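You operate a simulated robot arm through the tools that you are given. There is no shell and no other tool.

You are at the controls of a simulated robot arm. One attempt, no reset.

## Task
Finish the take with the green dot key, stop recording, turn the volume low and switch off.
Fine: one stroke; the two notes already recorded stay.

It is judged by the outcome, as a careful person would: the job done as asked, and still so three seconds after it is handed in. It fails if anything else is knocked over, pushed out of place, dropped, spilled or broken.

## Robot
A 5-joint arm with a two-finger parallel gripper, fixed in place. Base frame: the origin is at the foot of the arm, x ahead of it, y to its left, z up; the work surface is at about z = 0. Readings come in m, degrees, newtons and seconds.
With the tool pointing down near the work surface it reaches from about 0.26 to 0.6 m from the base axis. Its first joint turns from -66.0 to 66.0 degrees. The tool tilts only in the upright plane through the base axis and itself; it spins freely about its own axis. Payload 1.57 kg.
The tool frame sits at the grasp point between the pads (the TCP): z along the fingers, y along the line on which they close. The tips reach 0.03 m beyond it. The gripper opens to 0.08 m. The fingers are 0.017 m wide and 0.012 m thick; the gripper's body (0.04 by 0.082 m) begins 0.08 m behind the TCP.
Orientation is that of the tool frame in the base frame, as [roll, pitch, yaw] about the fixed x, y, z axes, in that order (R = Rz(yaw) Ry(pitch) Rx(roll)). With the fingers straight down and closing along the base's y, the tool's x points along the base's -x, its y along +y and its z along -z.

## Interface
- The arm moves only by the tool step_arm. Its arguments are lists of equal length, an entry for each row: "travel": the shift along the tool's x, y, z in m, a list of three; "turn": the turn, a rotation vector about the tool's x, y, z in degrees, a list of three; "jaw": the finger opening in m, from 0 to 0.08. In form: {"travel": [[x, y, z], ...], "turn": [[wx, wy, wz], ...], "jaw": [jaw, ...]}. A call has 1 to 20 rows; each row shifts and turns the commanded pose from where the row before left it, along the tool's axes as they then stand. A row lasts 0.2 s, in which the tool goes at most 0.05 m and 8.6 degrees; a call with a longer step from one row to the next is refused whole, and so is a gripper value outside its range. Where a pose cannot be reached the arm comes as near as it can. A force on the tool above 90 N (or 10 N above the force at the start of the call, whichever is more), or a blocked arm, ends the call early, and 0.2 s more pass. The fingers move at their own pace (about 0.153 m/s each) and stop on an object; they squeeze with about 42 N. The grip force told is the motor's: it shows also when the fingers shut on nothing. Time passes only in rows, and 0.2 s behind the last, so rows that do not move let the fingers close. It gives the time, the measured TCP pose, the force on the tool (base axes), the opening and the grip force at its end, in the units of the frame above (readings bear some noise), with the torque about the TCP (base axes, N m) and any sound that the robot's microphone picked up, and new pictures: "pictures" is both (left out), scene, wrist or none.
- Cameras (640 x 400 px; columns grow to the right, rows downward): "scene" is fixed at [0.0506, 0.4012, 0.5326]; the picture's right is [-0.64, -0.77, 0.00], its down [-0.37, 0.31, -0.87] and it looks along [0.67, -0.56, -0.49] (base axes); focal length 310 px, centre (320, 200). "wrist" rides on the gripper at [0.072, -0.007, -0.122] in the tool frame; the picture's right is [0.09, 1.00, 0.00], its down [-0.84, 0.08, -0.54] and it looks along [-0.54, 0.05, 0.84] (tool axes); focal length 238 px, centre (320, 200). There is no depth. A picture from a camera that has moved, and an enlarged one, comes with that camera's place and axes in the base frame and with its lens.
- close_up(camera, box): a new picture of the part [left, top, right, bottom] of that camera's present view, enlarged. It takes no simulated time.
- sign_off(): hands the job in; it is judged then, once.

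Places have to be worked out from the pictures, the camera data and where the tool is seen. Open the gripper and draw the arm clear of the work before you hand the job in, unless the task says otherwise.

The tools are called after ">>>" as a command line: name --argument value ..., lists and objects as JSON in quotes. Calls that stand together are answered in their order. step_arm: Moves the arm, as the interface text tells. Its arguments: {"type":"object","properties":{"travel":{"type":"array","items":{"type":"array","items":{"type":"number"}}},"turn":{"type":"array","items":{"type":"array","items":{"type":"number"}}},"jaw":{"type":"array","items":{"type":"number"}},"pictures":{"type":"string","enum":["both","scene","wrist","none"]}},"required":["travel","turn","jaw"]} The other tools are called the same way: close_up (camera, box) takes an enlarged picture of a part of a camera's view; sign_off () hands the job in.

At the start:

```text
time_s: 0.0
tool_pos: [0.4442, 0.064, 0.3261]
tool_rot: [-180.0, -0.1, 180.0]
ft_force: [0.4, 0.8, 0.6]
ft_torque: [-0.02, -0.02, -0.01]
grip_width: 0.0797
grip_force: 0.1
```

scene: 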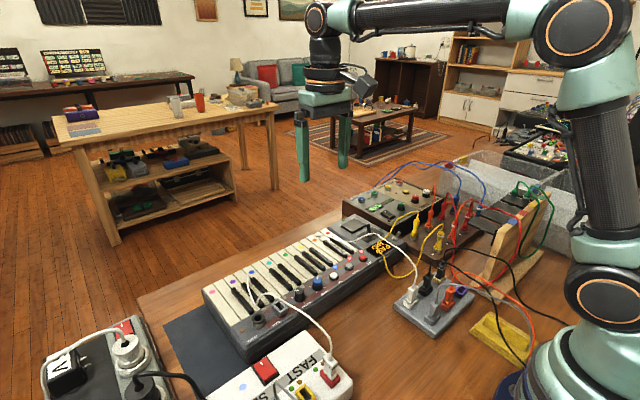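
wrist: 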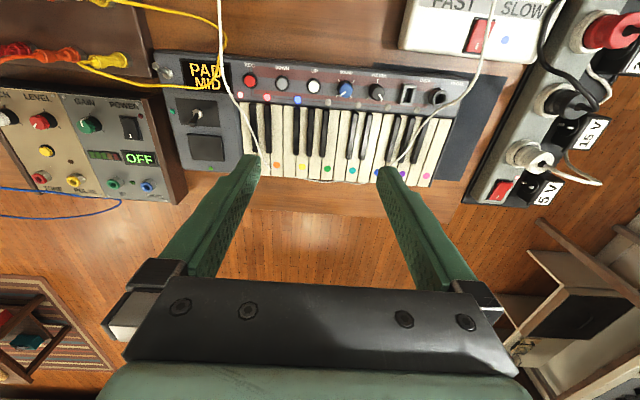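

I'll start by looking closely at the keyboard in both views to identify the keys, controls and labels.

>>> close_up --camera "wrist" --box '[150, 40, 310, 140]'

>>> close_up --camera "wrist" --box '[230, 60, 390, 160]'

>>> close_up --camera "wrist" --box '[320, 60, 480, 160]'

>>> close_up --camera "scene" --box '[190, 210, 430, 360]'

>>> close_up --camera "wrist" --box '[230, 100, 390, 200]'

```text
4.00 times, centred on (230, 90) of wrist
camera zoom: at [0.3708, 0.0574, 0.4489], right [-0.09, 1.0, 0.0], down [0.84, 0.08, 0.54], along [0.54, 0.05, -0.84], focal length 953 px, centre (680, 640)
```

zoom: 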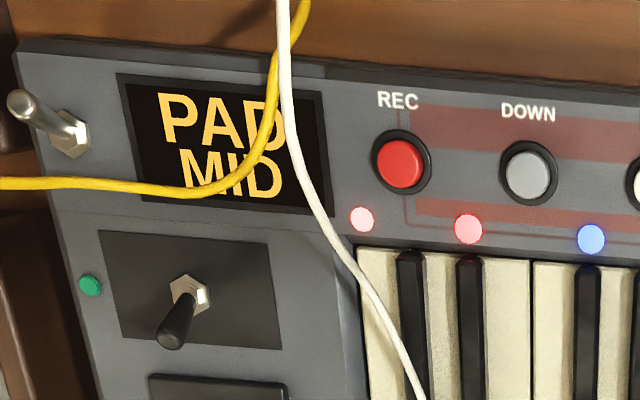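

```text
4.00 times, centred on (310, 110) of wrist
camera zoom: at [0.3708, 0.0574, 0.4489], right [-0.09, 1.0, 0.0], down [0.84, 0.08, 0.54], along [0.54, 0.05, -0.84], focal length 953 px, centre (360, 560)
```

zoom: 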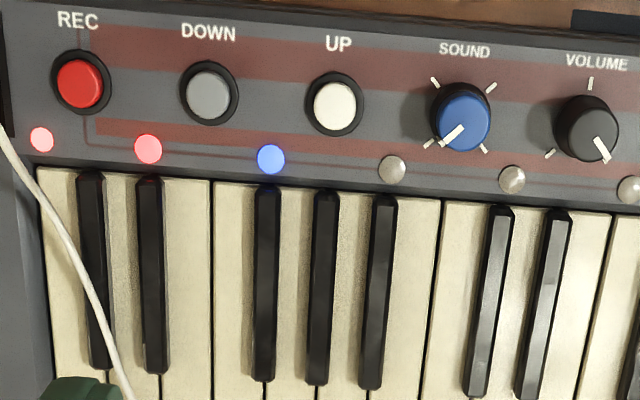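

```text
4.00 times, centred on (400, 110) of wrist
camera zoom: at [0.3708, 0.0574, 0.4489], right [-0.09, 1.0, 0.0], down [0.84, 0.08, 0.54], along [0.54, 0.05, -0.84], focal length 953 px, centre (0, 560)
```

zoom: 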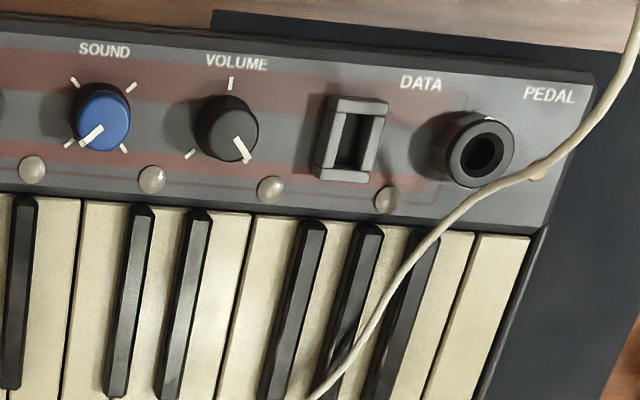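

```text
2.67 times, centred on (310, 285) of scene
camera zoom: at [0.0506, 0.4012, 0.5326], right [-0.64, -0.77, 0.0], down [-0.37, 0.31, -0.87], along [0.67, -0.56, -0.49], focal length 826 px, centre (347, -27)
```

zoom: 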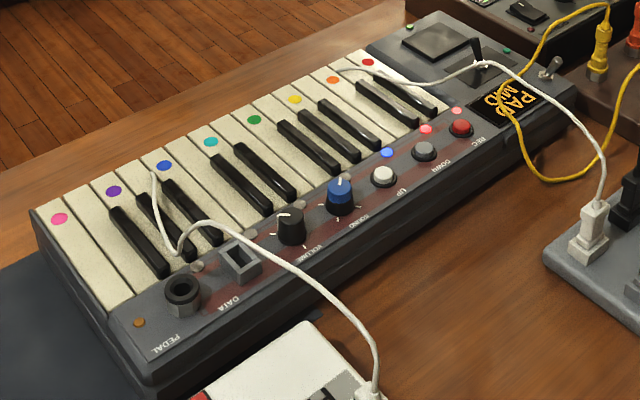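

```text
4.00 times, centred on (310, 150) of wrist
camera zoom: at [0.3708, 0.0574, 0.4489], right [-0.09, 1.0, 0.0], down [0.84, 0.08, 0.54], along [0.54, 0.05, -0.84], focal length 953 px, centre (360, 400)
```

zoom: 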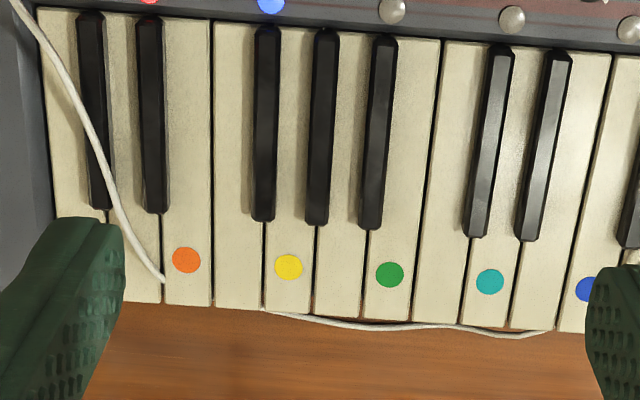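

The green dot is at about (0.557, 0.088, 0.05) by triangulating both views. The red REC light is on and two step lights (red, blue) are lit. The display reads PAD / MID, so I'll move the wrist camera over the left half of the panel to identify the power switch.

>>> step_arm --travel '[[0.017, -0.03, 0.013], [0.017, -0.03, 0.013], [0.017, -0.03, 0.013], [0.017, -0.03, 0.013], [0.017, -0.03, 0.013], [0, 0, 0]]' --turn '[[0, 0, 0], [0, 0, 0], [0, 0, 0], [0, 0, 0], [0, 0, 0], [0, 0, 0]]' --jaw '[0.08, 0.08, 0.08, 0.08, 0.08, 0.08]'

```text
time_s: 1.4
tool_pos: [0.3605, -0.0889, 0.2603]
tool_rot: [180.0, 0.0, -180.0]
ft_force: [-0.4, -0.2, 0.6]
ft_torque: [0.02, -0.03, 0.05]
grip_width: 0.0799
grip_force: 0.1
camera wrist: at [0.2875, -0.0939, 0.3825], right [-0.09, 1.0, 0.0], down [0.84, 0.08, 0.54], along [0.54, 0.05, -0.84], focal length 238 px, centre (320, 200)
```

scene: 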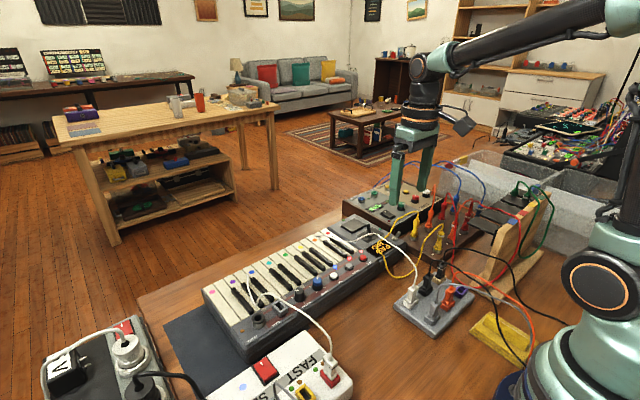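
wrist: 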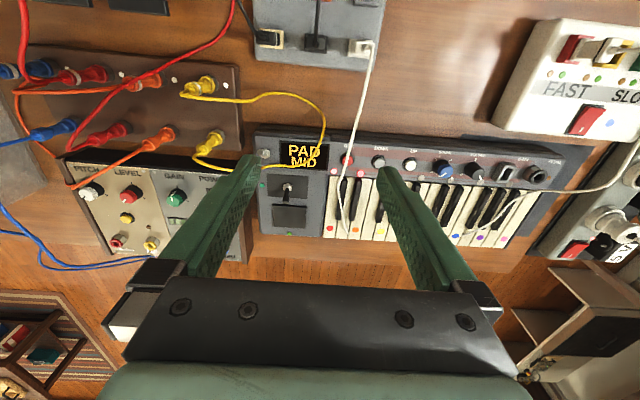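

>>> close_up --camera "wrist" --box '[245, 125, 345, 187]'

>>> close_up --camera "wrist" --box '[245, 180, 345, 242]'

>>> close_up --camera "wrist" --box '[320, 130, 450, 211]'

>>> close_up --camera "wrist" --box '[430, 140, 560, 221]'

>>> close_up --camera "scene" --box '[320, 205, 448, 285]'

>>> close_up --camera "scene" --box '[200, 260, 328, 340]'

```text
6.40 times, centred on (295, 156) of wrist
camera zoom: at [0.2875, -0.0939, 0.3825], right [-0.09, 1.0, 0.0], down [0.84, 0.08, 0.54], along [0.54, 0.05, -0.84], focal length 1525 px, centre (480, 482)
```

zoom: 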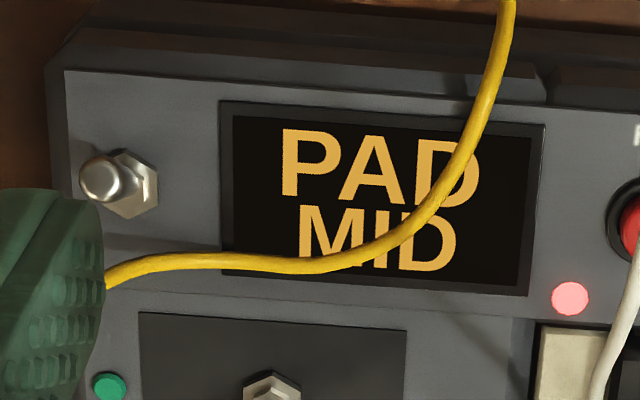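

```text
6.40 times, centred on (295, 211) of wrist
camera zoom: at [0.2875, -0.0939, 0.3825], right [-0.09, 1.0, 0.0], down [0.84, 0.08, 0.54], along [0.54, 0.05, -0.84], focal length 1525 px, centre (480, 130)
```

zoom: 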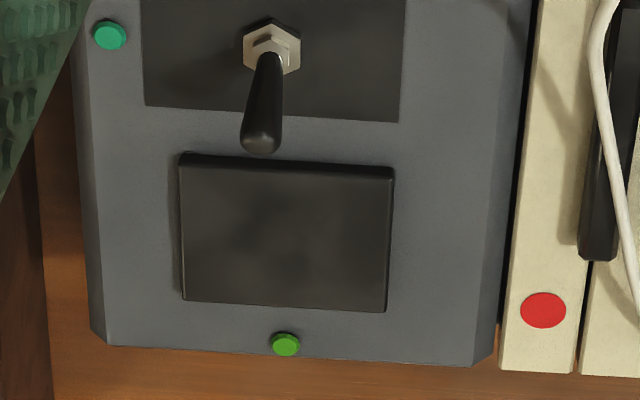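

```text
4.92 times, centred on (385, 170) of wrist
camera zoom: at [0.2875, -0.0939, 0.3825], right [-0.09, 1.0, 0.0], down [0.84, 0.08, 0.54], along [0.54, 0.05, -0.84], focal length 1173 px, centre (0, 345)
```

zoom: 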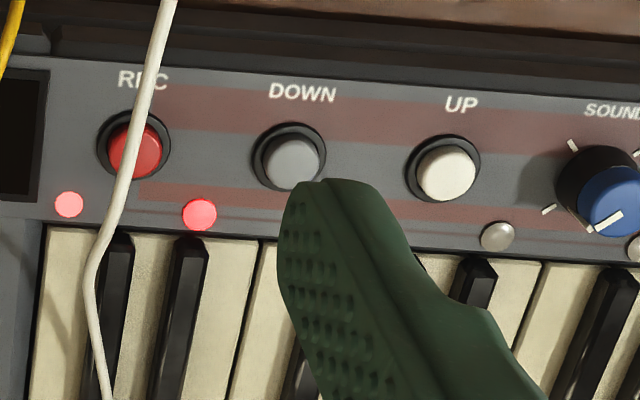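

```text
4.92 times, centred on (495, 180) of wrist
camera zoom: at [0.2875, -0.0939, 0.3825], right [-0.09, 1.0, 0.0], down [0.84, 0.08, 0.54], along [0.54, 0.05, -0.84], focal length 1173 px, centre (-542, 296)
```

zoom: 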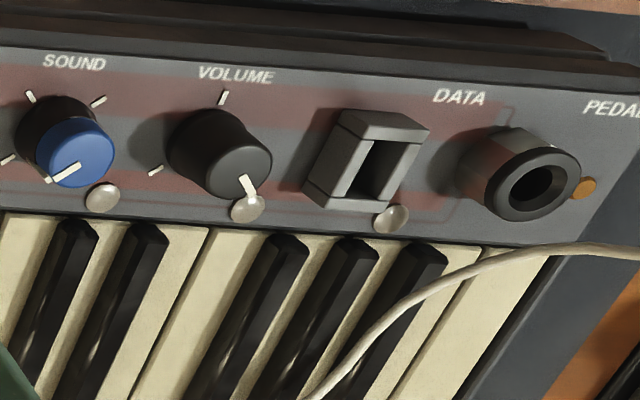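

```text
5.00 times, centred on (384, 245) of scene
camera zoom: at [0.0506, 0.4012, 0.5326], right [-0.64, -0.77, 0.0], down [-0.37, 0.31, -0.87], along [0.67, -0.56, -0.49], focal length 1549 px, centre (0, -25)
```

zoom: 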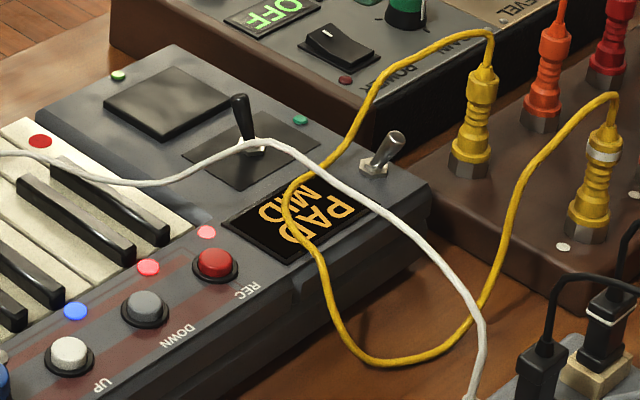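

```text
5.00 times, centred on (264, 300) of scene
camera zoom: at [0.0506, 0.4012, 0.5326], right [-0.64, -0.77, 0.0], down [-0.37, 0.31, -0.87], along [0.67, -0.56, -0.49], focal length 1549 px, centre (600, -300)
```

zoom: 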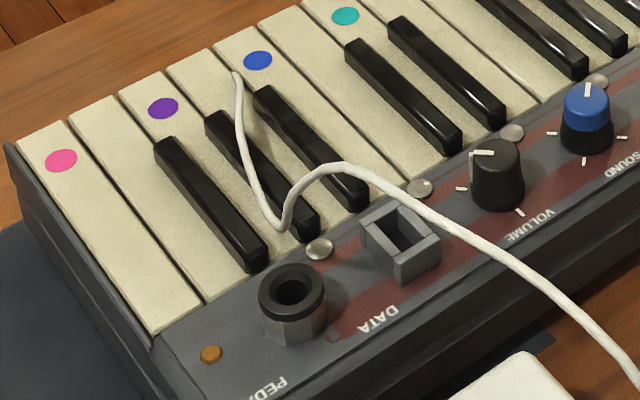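

The step LEDs show red and blue recorded, with the small REC light on, and the silver toggle at the panel's corner looks like the power switch (lever tilted to the back, −x). The volume pointer is at the lower-right (max) end. First I'll go above the green key at a safe height, closed fingers, and spin 90° so the fingertips line up along the key's length.

>>> step_arm --travel '[[-0.0327, 0.0295, 0], [-0.0327, 0.0295, 0], [-0.0327, 0.0295, 0], [-0.0327, 0.0295, 0], [-0.0327, 0.0295, 0], [-0.0327, 0.0295, 0], [0, 0, 0], [0, 0, 0], [0, 0, 0], [0, 0, 0], [0, 0, 0], [0, 0, 0], [0, 0, 0], [0, 0, 0], [0, 0, 0], [0, 0, 0], [0, 0, 0], [0, 0, 0]]' --turn '[[0, 0, 0], [0, 0, 0], [0, 0, 0], [0, 0, 0], [0, 0, 0], [0, 0, 0], [0, 0, 8.18], [0, 0, 8.18], [0, 0, 8.18], [0, 0, 8.18], [0, 0, 8.18], [0, 0, 8.18], [0, 0, 8.18], [0, 0, 8.18], [0, 0, 8.18], [0, 0, 8.18], [0, 0, 8.2], [0, 0, 0]]' --jaw '[0, 0, 0, 0, 0, 0, 0, 0, 0, 0, 0, 0, 0, 0, 0, 0, 0, 0]'

```text
time_s: 5.2
tool_pos: [0.5546, 0.0911, 0.2623]
tool_rot: [180.0, 0.0, 90.0]
ft_force: [0.1, -0.8, -0.3]
ft_torque: [0.01, 0.03, 0.03]
grip_width: 0.0002
grip_force: 21.1
camera wrist: at [0.5471, 0.1636, 0.384], right [1.0, 0.09, 0.0], down [0.08, -0.84, 0.54], along [0.05, -0.54, -0.84], focal length 238 px, centre (320, 200)
```

scene: 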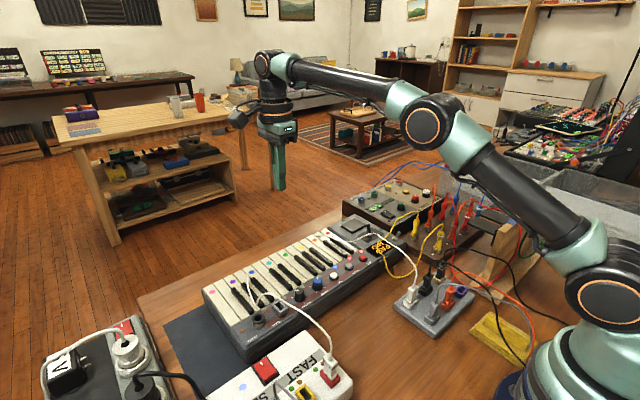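
wrist: 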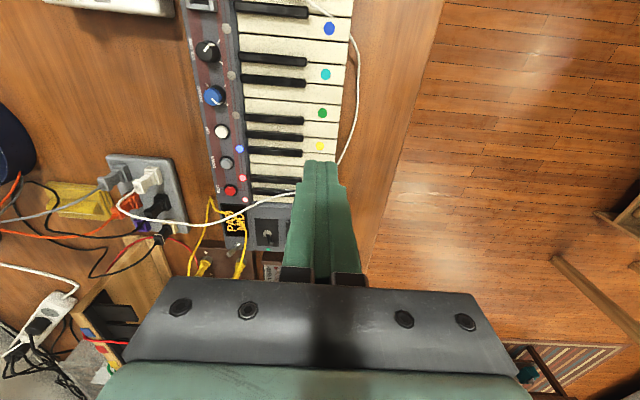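

Good: closed, spun 90°, above the green key. I'll enlarge this view to refine the positions of the key, volume knob, REC button, and the cables.

>>> close_up --camera "wrist" --box '[180, 0, 372, 120]'

>>> close_up --camera "wrist" --box '[170, 110, 330, 210]'

>>> close_up --camera "wrist" --box '[170, 190, 298, 270]'

```text
3.33 times, centred on (276, 60) of wrist
camera zoom: at [0.5471, 0.1636, 0.384], right [1.0, 0.09, 0.0], down [0.08, -0.84, 0.54], along [0.05, -0.54, -0.84], focal length 794 px, centre (467, 667)
```

zoom: 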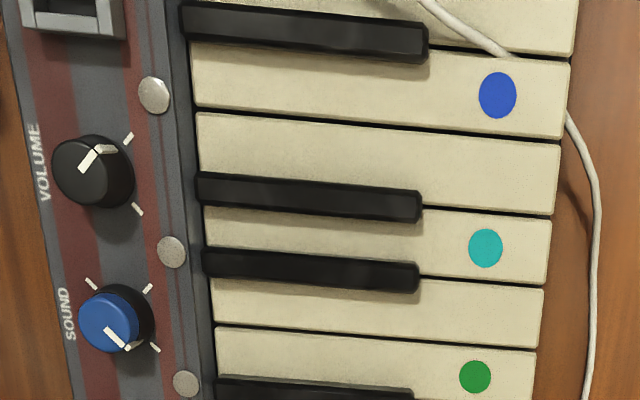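

```text
4.00 times, centred on (250, 160) of wrist
camera zoom: at [0.5471, 0.1636, 0.384], right [1.0, 0.09, 0.0], down [0.08, -0.84, 0.54], along [0.05, -0.54, -0.84], focal length 953 px, centre (600, 360)
```

zoom: 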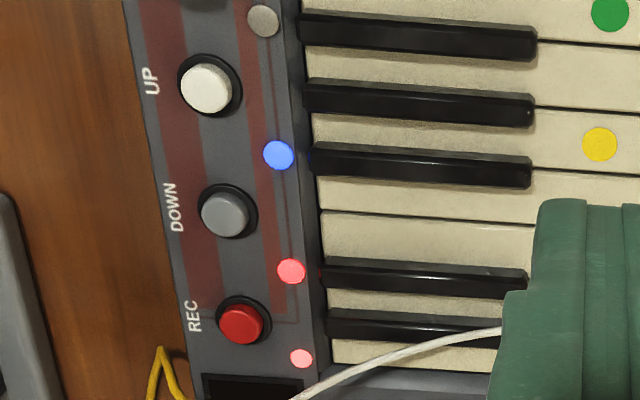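

```text
5.00 times, centred on (234, 230) of wrist
camera zoom: at [0.5471, 0.1636, 0.384], right [1.0, 0.09, 0.0], down [0.08, -0.84, 0.54], along [0.05, -0.54, -0.84], focal length 1192 px, centre (750, 50)
```

zoom: 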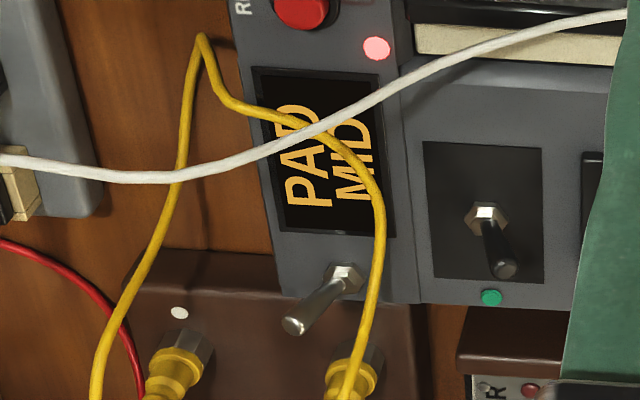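

Triangulating over three views: green dot ≈ (0.557, 0.088, 0.053); REC ≈ (0.423, −0.041, 0.061); volume knob top ≈ (0.422, 0.1475, 0.075); power lever pivot ≈ (0.4245, −0.161, 0.058). I'll descend to about 25 mm above the green key and check the alignment there.

>>> step_arm --travel '[[-0.003, 0.002, 0.02], [0, 0, 0.035], [0, 0, 0.035], [0, 0, 0.035], [0, 0, 0.025], [0, 0, 0], [0, 0, 0]]' --turn '[[0, 0, 0], [0, 0, 0], [0, 0, 0], [0, 0, 0], [0, 0, 0], [0, 0, 0], [0, 0, 0]]' --jaw '[0, 0, 0, 0, 0, 0, 0]'

```text
time_s: 6.8
tool_pos: [0.5571, 0.088, 0.1109]
tool_rot: [179.9, -0.1, 90.1]
ft_force: [0.5, 1.0, 0.1]
ft_torque: [-0.03, -0.03, 0.02]
grip_width: 0.0001
grip_force: 21.5
camera wrist: at [0.549, 0.1606, 0.2324], right [1.0, 0.09, 0.0], down [0.08, -0.84, 0.54], along [0.05, -0.54, -0.84], focal length 238 px, centre (320, 200)
```

scene: 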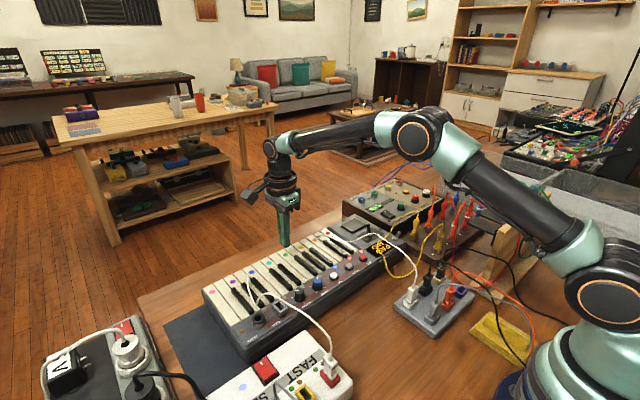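
wrist: 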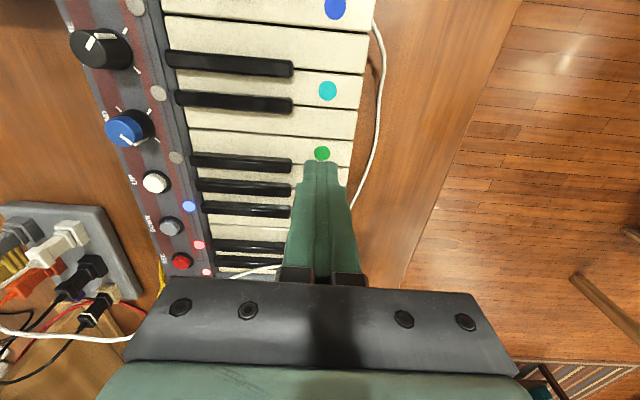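

>>> close_up --camera "wrist" --box '[256, 110, 384, 190]'

>>> close_up --camera "scene" --box '[240, 200, 336, 260]'

>>> close_up --camera "wrist" --box '[50, 0, 210, 100]'

```text
5.00 times, centred on (320, 150) of wrist
camera zoom: at [0.549, 0.1606, 0.2324], right [1.0, 0.09, 0.0], down [0.08, -0.84, 0.54], along [0.05, -0.54, -0.84], focal length 1192 px, centre (320, 450)
```

zoom: 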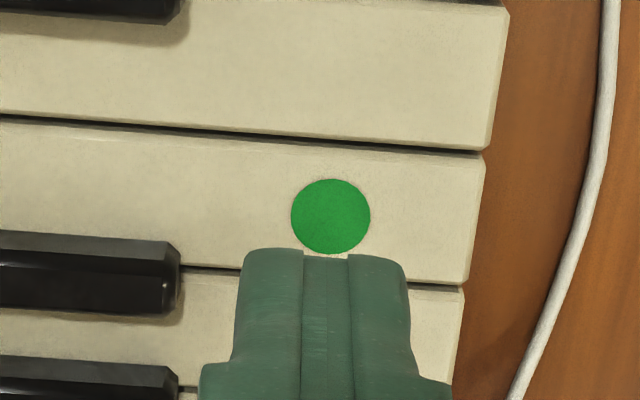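

```text
6.67 times, centred on (288, 230) of scene
camera zoom: at [0.0506, 0.4012, 0.5326], right [-0.64, -0.77, 0.0], down [-0.37, 0.31, -0.87], along [0.67, -0.56, -0.49], focal length 2066 px, centre (533, 0)
```

zoom: 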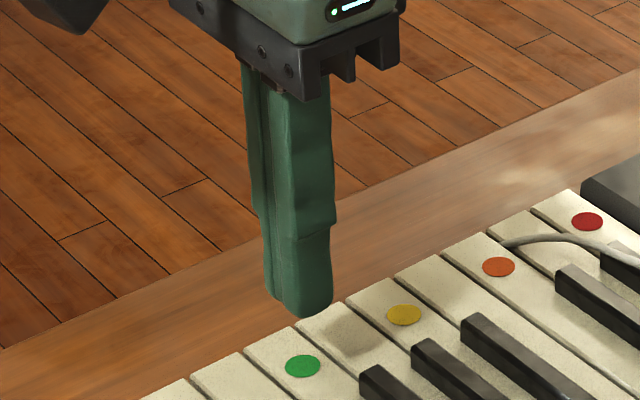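

```text
4.00 times, centred on (130, 50) of wrist
camera zoom: at [0.549, 0.1606, 0.2324], right [1.0, 0.09, 0.0], down [0.08, -0.84, 0.54], along [0.05, -0.54, -0.84], focal length 953 px, centre (1080, 800)
```

zoom: 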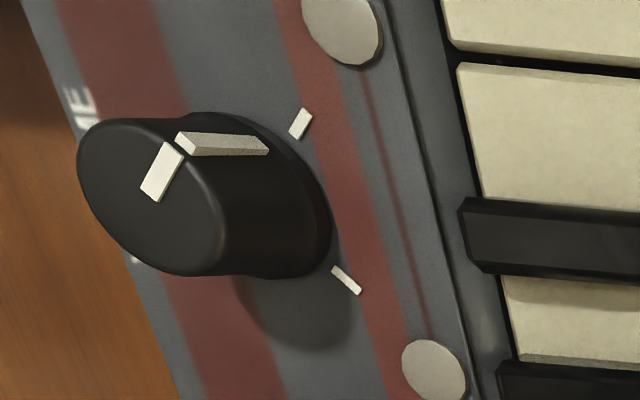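

The tip is centred within about 1 mm of the key (key spans y ≈ 0.078–0.101). I'll nudge +1 mm in y, come down just above the key, and then press gently in small steps in a single downstroke.

>>> step_arm --travel '[[0.001, 0, 0.01], [0, 0, 0.01], [0, 0, 0.002], [0, 0, 0]]' --turn '[[0, 0, 0], [0, 0, 0], [0, 0, 0], [0, 0, 0]]' --jaw '[0, 0, 0, 0]'

>>> close_up --camera "wrist" --box '[256, 110, 384, 190]'

>>> close_up --camera "scene" --box '[230, 210, 358, 290]'

```text
time_s: 7.8
tool_pos: [0.5561, 0.0882, 0.0882]
tool_rot: [179.9, 0.0, 90.0]
ft_force: [0.1, -0.8, -0.1]
ft_torque: [0.0, 0.03, -0.01]
grip_width: 0.0
grip_force: 21.4
camera wrist: at [0.5486, 0.162, 0.2116], right [1.0, 0.09, 0.0], down [0.08, -0.84, 0.54], along [0.05, -0.54, -0.84], focal length 238 px, centre (320, 200)
```

scene: 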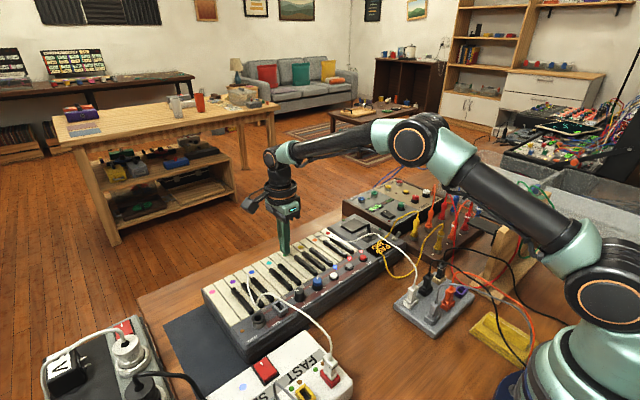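
wrist: 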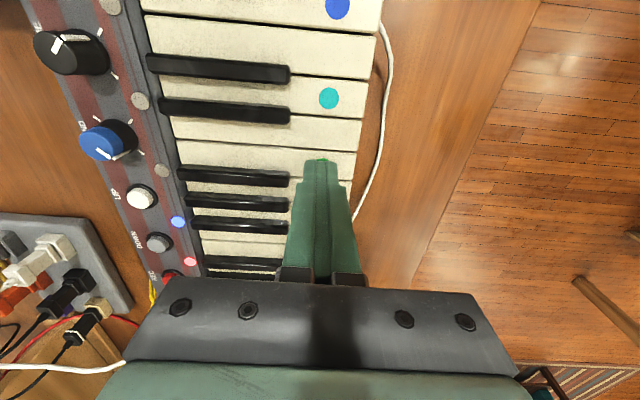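

```text
5.00 times, centred on (320, 150) of wrist
camera zoom: at [0.5486, 0.162, 0.2116], right [1.0, 0.09, 0.0], down [0.08, -0.84, 0.54], along [0.05, -0.54, -0.84], focal length 1192 px, centre (320, 450)
```

zoom: 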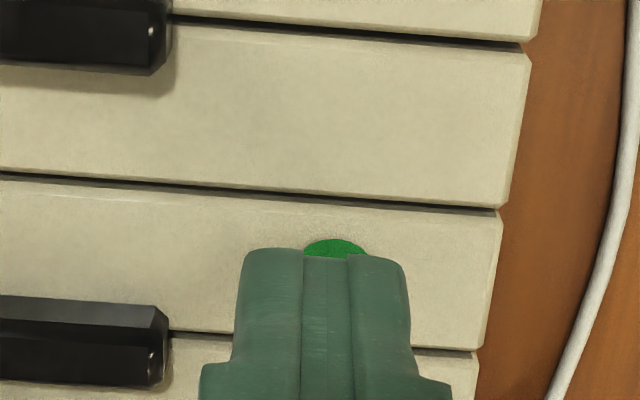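

```text
5.00 times, centred on (294, 250) of scene
camera zoom: at [0.0506, 0.4012, 0.5326], right [-0.64, -0.77, 0.0], down [-0.37, 0.31, -0.87], along [0.67, -0.56, -0.49], focal length 1549 px, centre (450, -50)
```

zoom: 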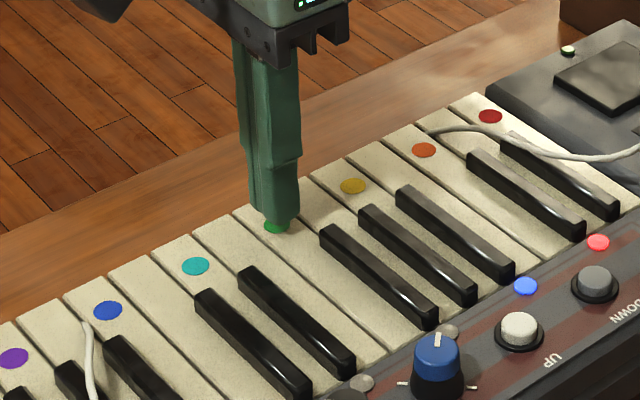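

The tip hovers ~5 mm above the key but sits about 2 mm toward the yellow side of the key's centre. I'll shift +2 mm in y and begin the slow downstroke.

>>> step_arm --travel '[[0.002, 0, 0], [0, 0, 0.002], [0, 0, 0.002], [0, 0, 0]]' --turn '[[0, 0, 0], [0, 0, 0], [0, 0, 0], [0, 0, 0]]' --jaw '[0, 0, 0, 0]'

>>> close_up --camera "scene" --box '[246, 210, 342, 270]'

>>> close_up --camera "wrist" --box '[256, 130, 384, 210]'

```text
time_s: 8.8
tool_pos: [0.557, 0.0906, 0.0844]
tool_rot: [180.0, 0.0, 90.0]
ft_force: [-0.1, 0.3, -1.0]
ft_torque: [-0.02, 0.0, 0.01]
grip_width: 0.0
grip_force: 21.4
camera wrist: at [0.5489, 0.1634, 0.2076], right [1.0, 0.09, 0.0], down [0.08, -0.84, 0.54], along [0.05, -0.54, -0.84], focal length 238 px, centre (320, 200)
```

scene: 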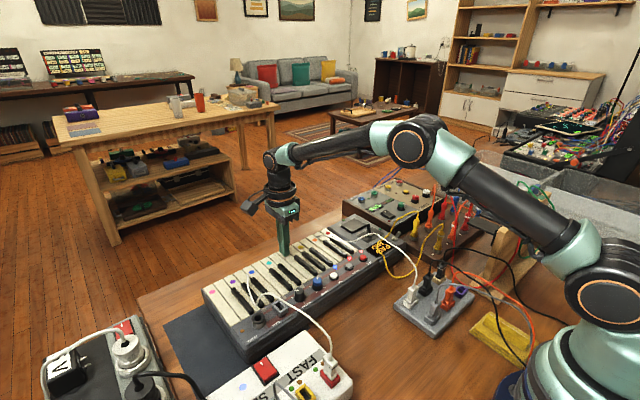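
wrist: 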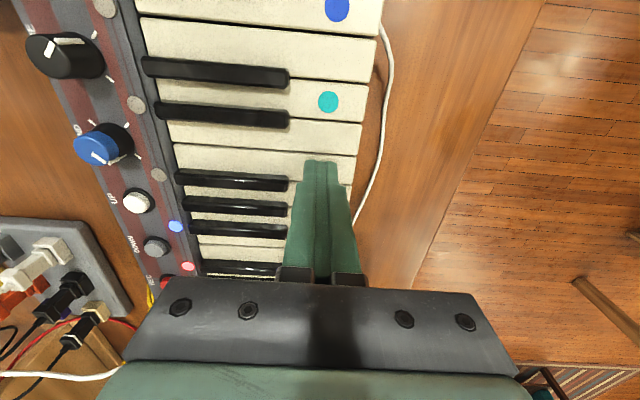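

```text
6.67 times, centred on (294, 240) of scene
camera zoom: at [0.0506, 0.4012, 0.5326], right [-0.64, -0.77, 0.0], down [-0.37, 0.31, -0.87], along [0.67, -0.56, -0.49], focal length 2066 px, centre (493, -67)
```

zoom: 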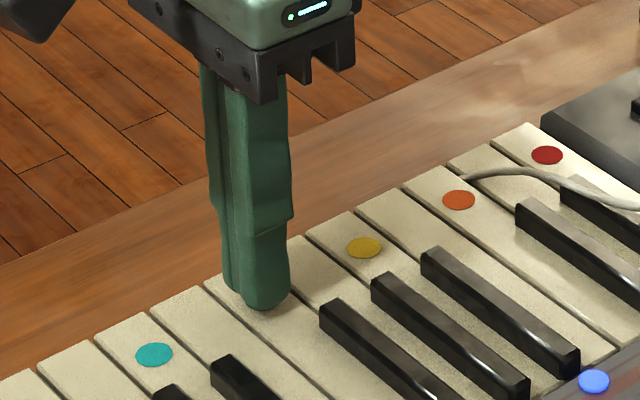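

```text
5.00 times, centred on (320, 170) of wrist
camera zoom: at [0.5489, 0.1634, 0.2076], right [1.0, 0.09, 0.0], down [0.08, -0.84, 0.54], along [0.05, -0.54, -0.84], focal length 1192 px, centre (320, 350)
```

zoom: 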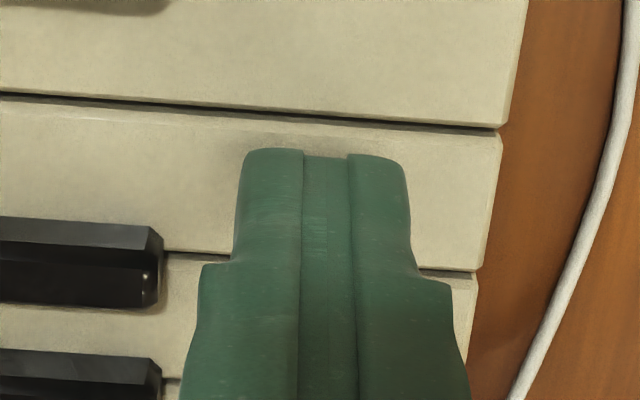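

Now well centred on the green key and not yet touching (force ~0). I'll continue the downstroke.

>>> step_arm --travel '[[0, 0, 0.002], [0, 0, 0.002]]' --turn '[[0, 0, 0], [0, 0, 0]]' --jaw '[0, 0]' --pictures "scene"

```text
time_s: 9.4
tool_pos: [0.5572, 0.0915, 0.0828]
tool_rot: [179.9, 0.0, 90.0]
ft_force: [-0.5, -0.6, -1.0]
ft_torque: [0.04, -0.02, -0.02]
grip_width: 0.0
grip_force: 21.0
```

scene: 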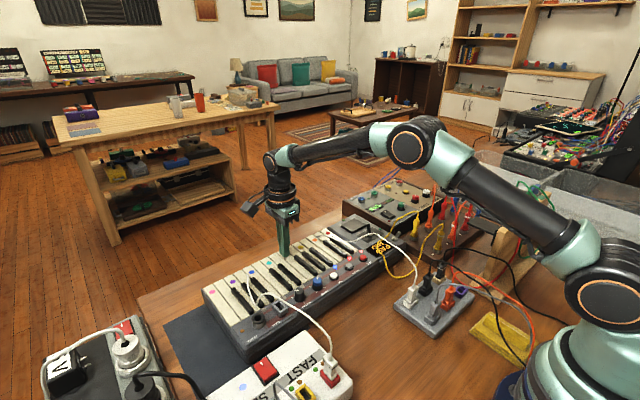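

>>> step_arm --travel '[[0, 0, 0.0015], [0, 0, 0.0015]]' --turn '[[0, 0, 0], [0, 0, 0]]' --jaw '[0, 0]' --pictures "scene"

>>> close_up --camera "scene" --box '[246, 220, 374, 300]'

```text
time_s: 10.0
tool_pos: [0.557, 0.0888, 0.0785]
tool_rot: [179.9, 0.0, 90.0]
ft_force: [0.5, -0.2, -0.4]
ft_torque: [-0.01, -0.02, 0.01]
grip_width: 0.0
grip_force: 21.6
```

scene: 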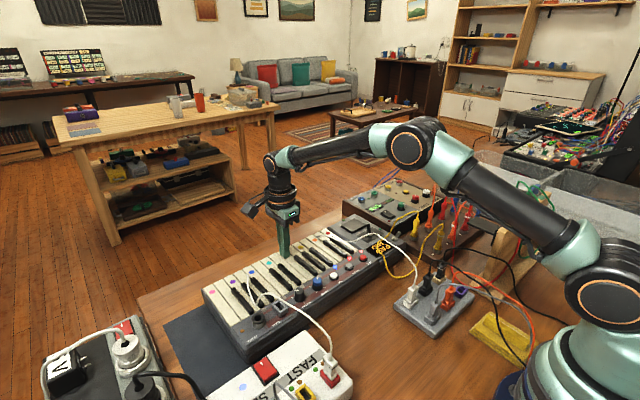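

```text
5.00 times, centred on (310, 260) of scene
camera zoom: at [0.0506, 0.4012, 0.5326], right [-0.64, -0.77, 0.0], down [-0.37, 0.31, -0.87], along [0.67, -0.56, -0.49], focal length 1549 px, centre (370, -100)
```

zoom: 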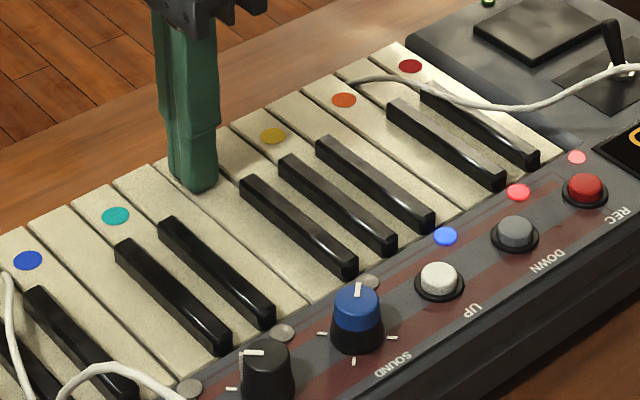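

Still no contact force and the third light is off. Continuing the same downstroke.

>>> step_arm --travel '[[0, 0, 0.0015], [0, 0, 0.0015]]' --turn '[[0, 0, 0], [0, 0, 0]]' --jaw '[0, 0]' --pictures "scene"

>>> close_up --camera "scene" --box '[246, 220, 374, 300]'

```text
time_s: 10.6
tool_pos: [0.5565, 0.091, 0.0755]
tool_rot: [180.0, 0.0, 90.0]
ft_force: [-0.3, -1.4, 0.8]
ft_torque: [0.0, 0.03, -0.03]
grip_width: 0.0
grip_force: 21.1
heard: click
```

scene: 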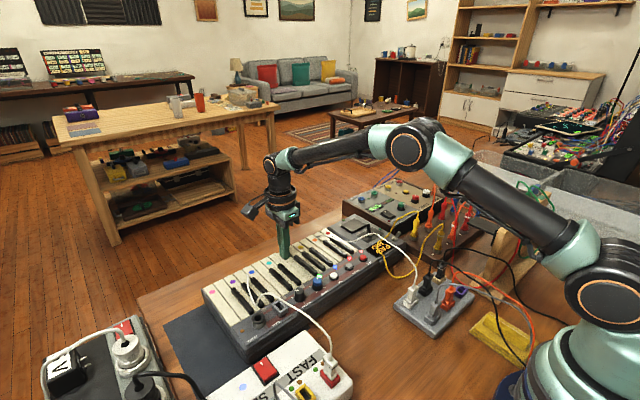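

```text
5.00 times, centred on (310, 260) of scene
camera zoom: at [0.0506, 0.4012, 0.5326], right [-0.64, -0.77, 0.0], down [-0.37, 0.31, -0.87], along [0.67, -0.56, -0.49], focal length 1549 px, centre (370, -100)
```

zoom: 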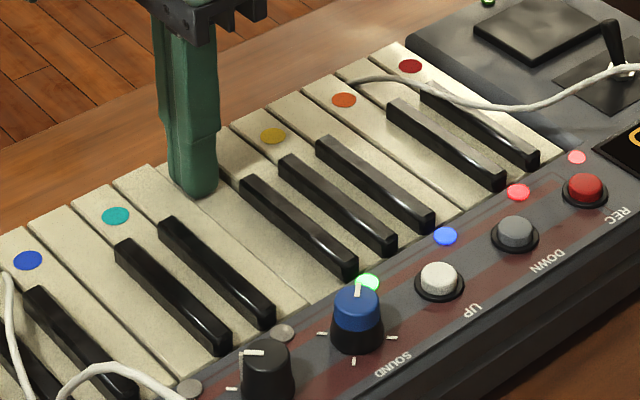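

A click was heard and the third light turned green. I'll lift straight off the key, then go at a safe height toward REC, hovering above the white cable's height.

>>> step_arm --travel '[[0, 0, -0.02], [0, 0, -0.04], [0, 0, -0.045], [0, 0, -0.045], [0, 0, -0.025], [-0.0254, -0.0268, 0], [-0.0254, -0.0268, 0], [-0.0254, -0.0268, 0], [-0.0254, -0.0268, 0], [-0.0254, -0.0268, 0], [0, 0, 0.03], [0, 0, 0.03], [0, 0, 0]]' --turn '[[0, 0, 0], [0, 0, 0], [0, 0, 0], [0, 0, 0], [0, 0, 0], [0, 0, 0], [0, 0, 0], [0, 0, 0], [0, 0, 0], [0, 0, 0], [0, 0, 0], [0, 0, 0], [0, 0, 0]]' --jaw '[0, 0, 0, 0, 0, 0, 0, 0, 0, 0, 0, 0, 0]'

>>> close_up --camera "scene" --box '[310, 200, 438, 280]'

>>> close_up --camera "wrist" --box '[240, 110, 400, 210]'

```text
time_s: 13.4
tool_pos: [0.4224, -0.0375, 0.1906]
tool_rot: [180.0, 0.1, 90.0]
ft_force: [-0.1, 0.3, 0.1]
ft_torque: [-0.01, -0.01, 0.0]
grip_width: 0.0
grip_force: 21.5
camera wrist: at [0.415, 0.0353, 0.3132], right [1.0, 0.09, 0.0], down [0.08, -0.84, 0.54], along [0.05, -0.54, -0.84], focal length 238 px, centre (320, 200)
```

scene: 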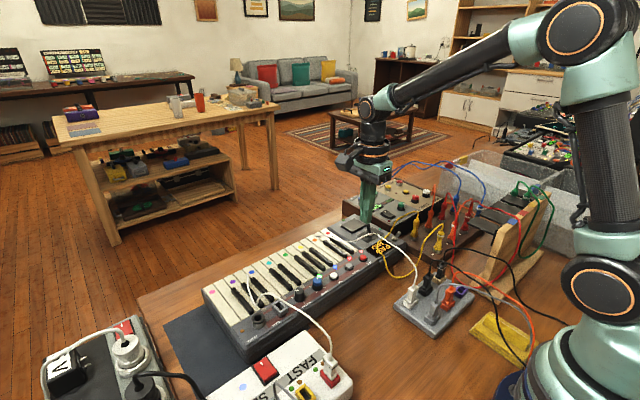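
wrist: 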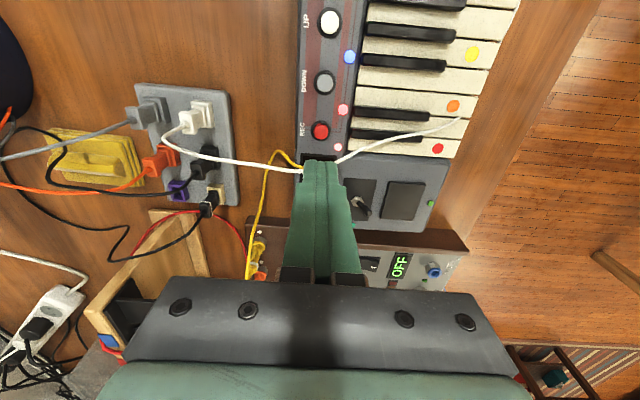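

```text
5.00 times, centred on (374, 240) of scene
camera zoom: at [0.0506, 0.4012, 0.5326], right [-0.64, -0.77, 0.0], down [-0.37, 0.31, -0.87], along [0.67, -0.56, -0.49], focal length 1549 px, centre (50, 0)
```

zoom: 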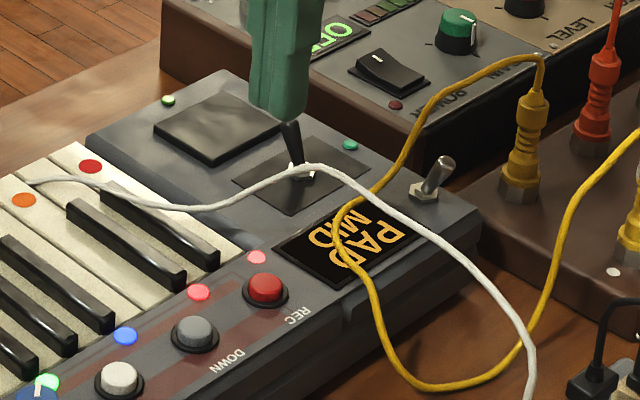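

```text
4.00 times, centred on (320, 160) of wrist
camera zoom: at [0.415, 0.0353, 0.3132], right [1.0, 0.09, 0.0], down [0.08, -0.84, 0.54], along [0.05, -0.54, -0.84], focal length 953 px, centre (320, 360)
```

zoom: 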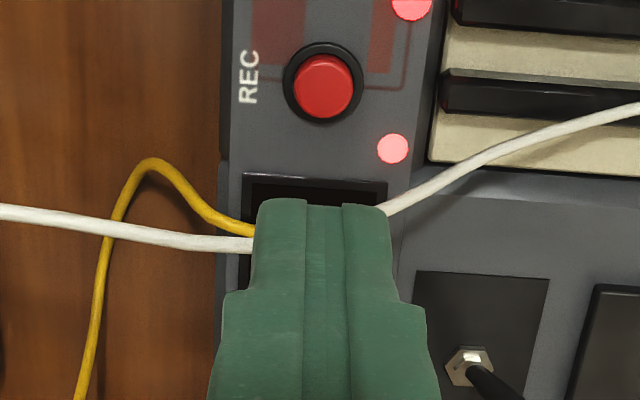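

The recorded lights show red, blue, green; REC is still lit. REC is confirmed at (0.423, −0.041, 0.061) with the white cable passing at y ≈ −0.055, so I have roughly 7 mm clearance. I'll descend to ~1.5 cm above the button.

>>> step_arm --travel '[[0.0015, 0, 0], [0, 0, 0.03], [0, 0, 0.03], [0, 0, 0.024], [0, 0, 0]]' --turn '[[0, 0, 0], [0, 0, 0], [0, 0, 0], [0, 0, 0], [0, 0, 0]]' --jaw '[0, 0, 0, 0, 0]'

>>> close_up --camera "scene" --box '[310, 200, 438, 280]'

>>> close_up --camera "wrist" --box '[240, 110, 400, 210]'

```text
time_s: 14.6
tool_pos: [0.4242, -0.0351, 0.1069]
tool_rot: [-180.0, 0.0, 90.0]
ft_force: [0.0, 0.3, -0.5]
ft_torque: [0.0, 0.03, 0.01]
grip_width: 0.0001
grip_force: 21.1
camera wrist: at [0.416, 0.0372, 0.2286], right [1.0, 0.09, 0.0], down [0.08, -0.84, 0.54], along [0.05, -0.54, -0.84], focal length 238 px, centre (320, 200)
```

scene: 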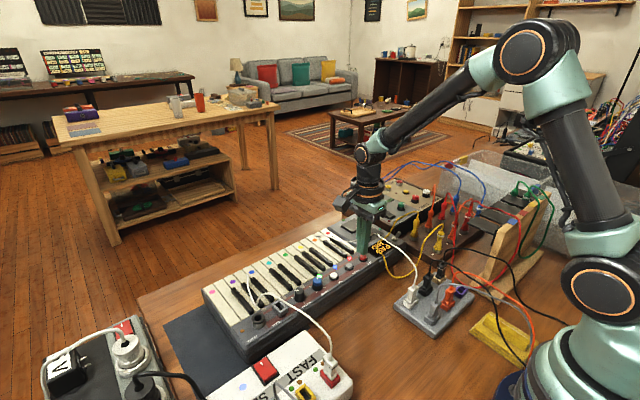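
wrist: 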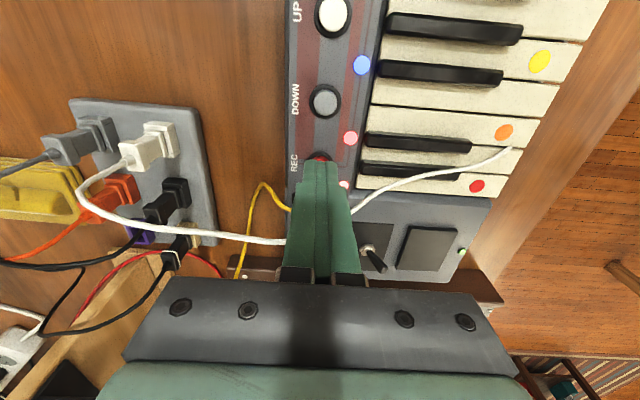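

```text
5.00 times, centred on (374, 240) of scene
camera zoom: at [0.0506, 0.4012, 0.5326], right [-0.64, -0.77, 0.0], down [-0.37, 0.31, -0.87], along [0.67, -0.56, -0.49], focal length 1549 px, centre (50, 0)
```

zoom: 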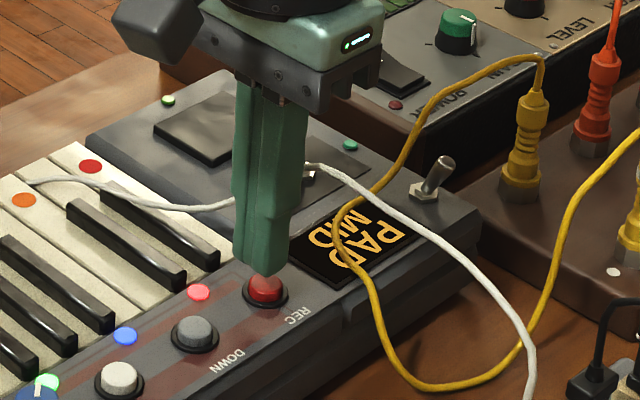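

```text
4.00 times, centred on (320, 160) of wrist
camera zoom: at [0.416, 0.0372, 0.2286], right [1.0, 0.09, 0.0], down [0.08, -0.84, 0.54], along [0.05, -0.54, -0.84], focal length 953 px, centre (320, 360)
```

zoom: 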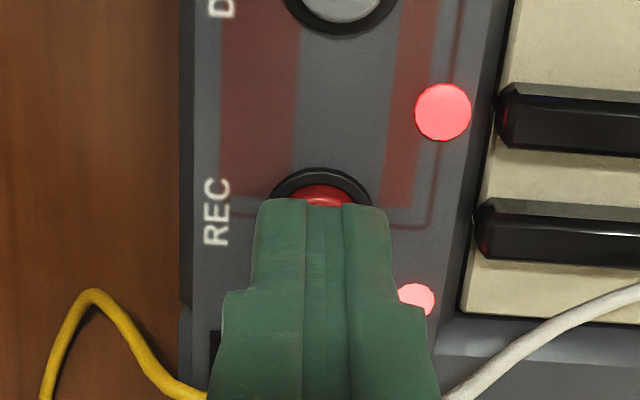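

The fingertip is about 1.5 cm above REC and clear of the cable. I'll lower to just over the button and then press in small steps.

>>> step_arm --travel '[[0, 0, 0.006], [0, 0, 0.005], [0, 0, 0.0015], [0, 0, 0.0015]]' --turn '[[0, 0, 0], [0, 0, 0], [0, 0, 0], [0, 0, 0]]' --jaw '[0, 0, 0, 0]' --pictures "scene"

>>> close_up --camera "scene" --box '[310, 200, 438, 280]'

```text
time_s: 15.6
tool_pos: [0.4223, -0.0346, 0.094]
tool_rot: [180.0, 0.0, 90.0]
ft_force: [-0.5, -0.6, 0.4]
ft_torque: [0.02, 0.0, 0.02]
grip_width: 0.0
grip_force: 21.2
```

scene: 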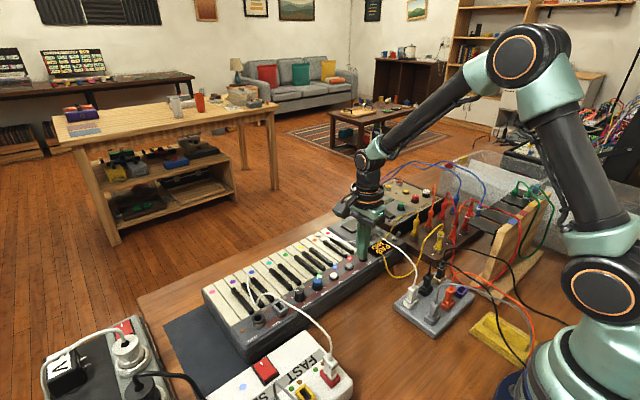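

```text
5.00 times, centred on (374, 240) of scene
camera zoom: at [0.0506, 0.4012, 0.5326], right [-0.64, -0.77, 0.0], down [-0.37, 0.31, -0.87], along [0.67, -0.56, -0.49], focal length 1549 px, centre (50, 0)
```

zoom: 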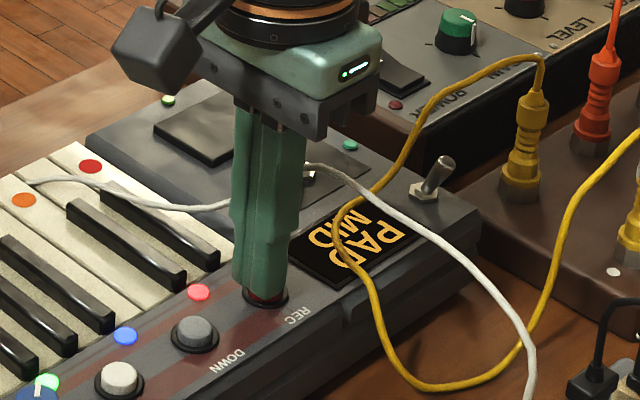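

>>> step_arm --travel '[[0, 0, 0.0015], [0, 0, 0.0015]]' --turn '[[0, 0, 0], [0, 0, 0]]' --jaw '[0, 0]' --pictures "both"

>>> close_up --camera "wrist" --box '[240, 110, 400, 210]'

```text
time_s: 16.2
tool_pos: [0.4224, -0.0352, 0.0895]
tool_rot: [179.9, 0.1, 90.0]
ft_force: [1.9, -1.1, 2.2]
ft_torque: [-0.04, -0.01, 0.0]
grip_width: 0.0
grip_force: 20.9
heard: click
camera wrist: at [0.4149, 0.0374, 0.2122], right [1.0, 0.09, 0.0], down [0.08, -0.84, 0.54], along [0.05, -0.54, -0.84], focal length 238 px, centre (320, 200)
```

scene: 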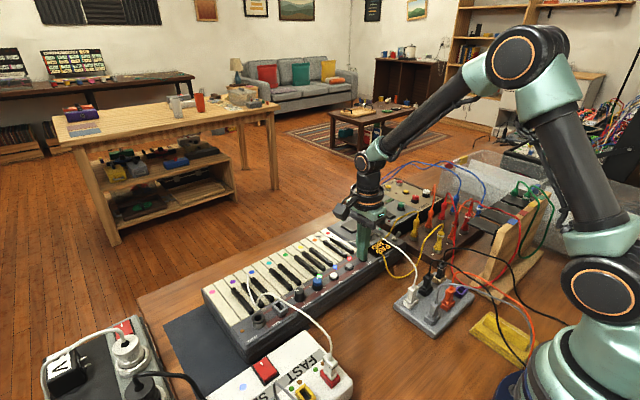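
wrist: 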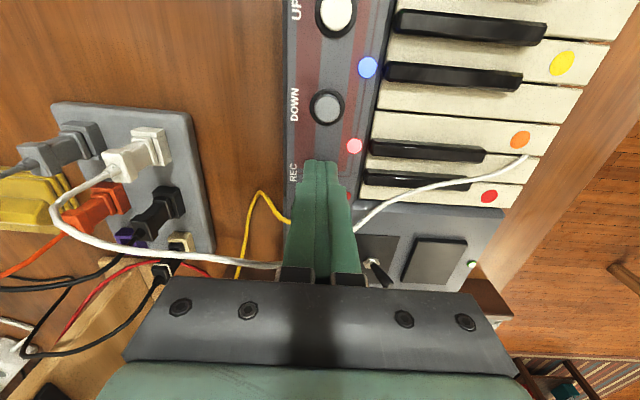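

```text
4.00 times, centred on (320, 160) of wrist
camera zoom: at [0.4149, 0.0374, 0.2122], right [1.0, 0.09, 0.0], down [0.08, -0.84, 0.54], along [0.05, -0.54, -0.84], focal length 953 px, centre (320, 360)
```

zoom: 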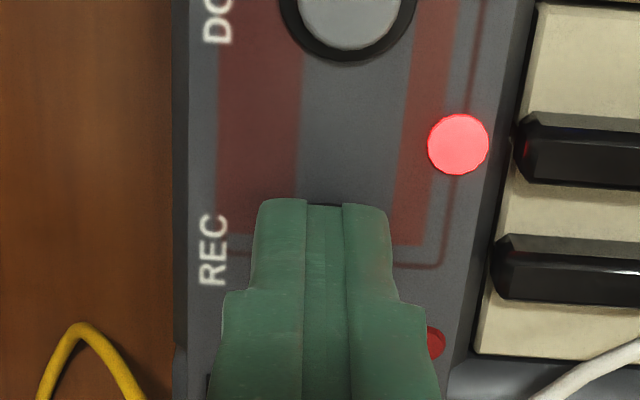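

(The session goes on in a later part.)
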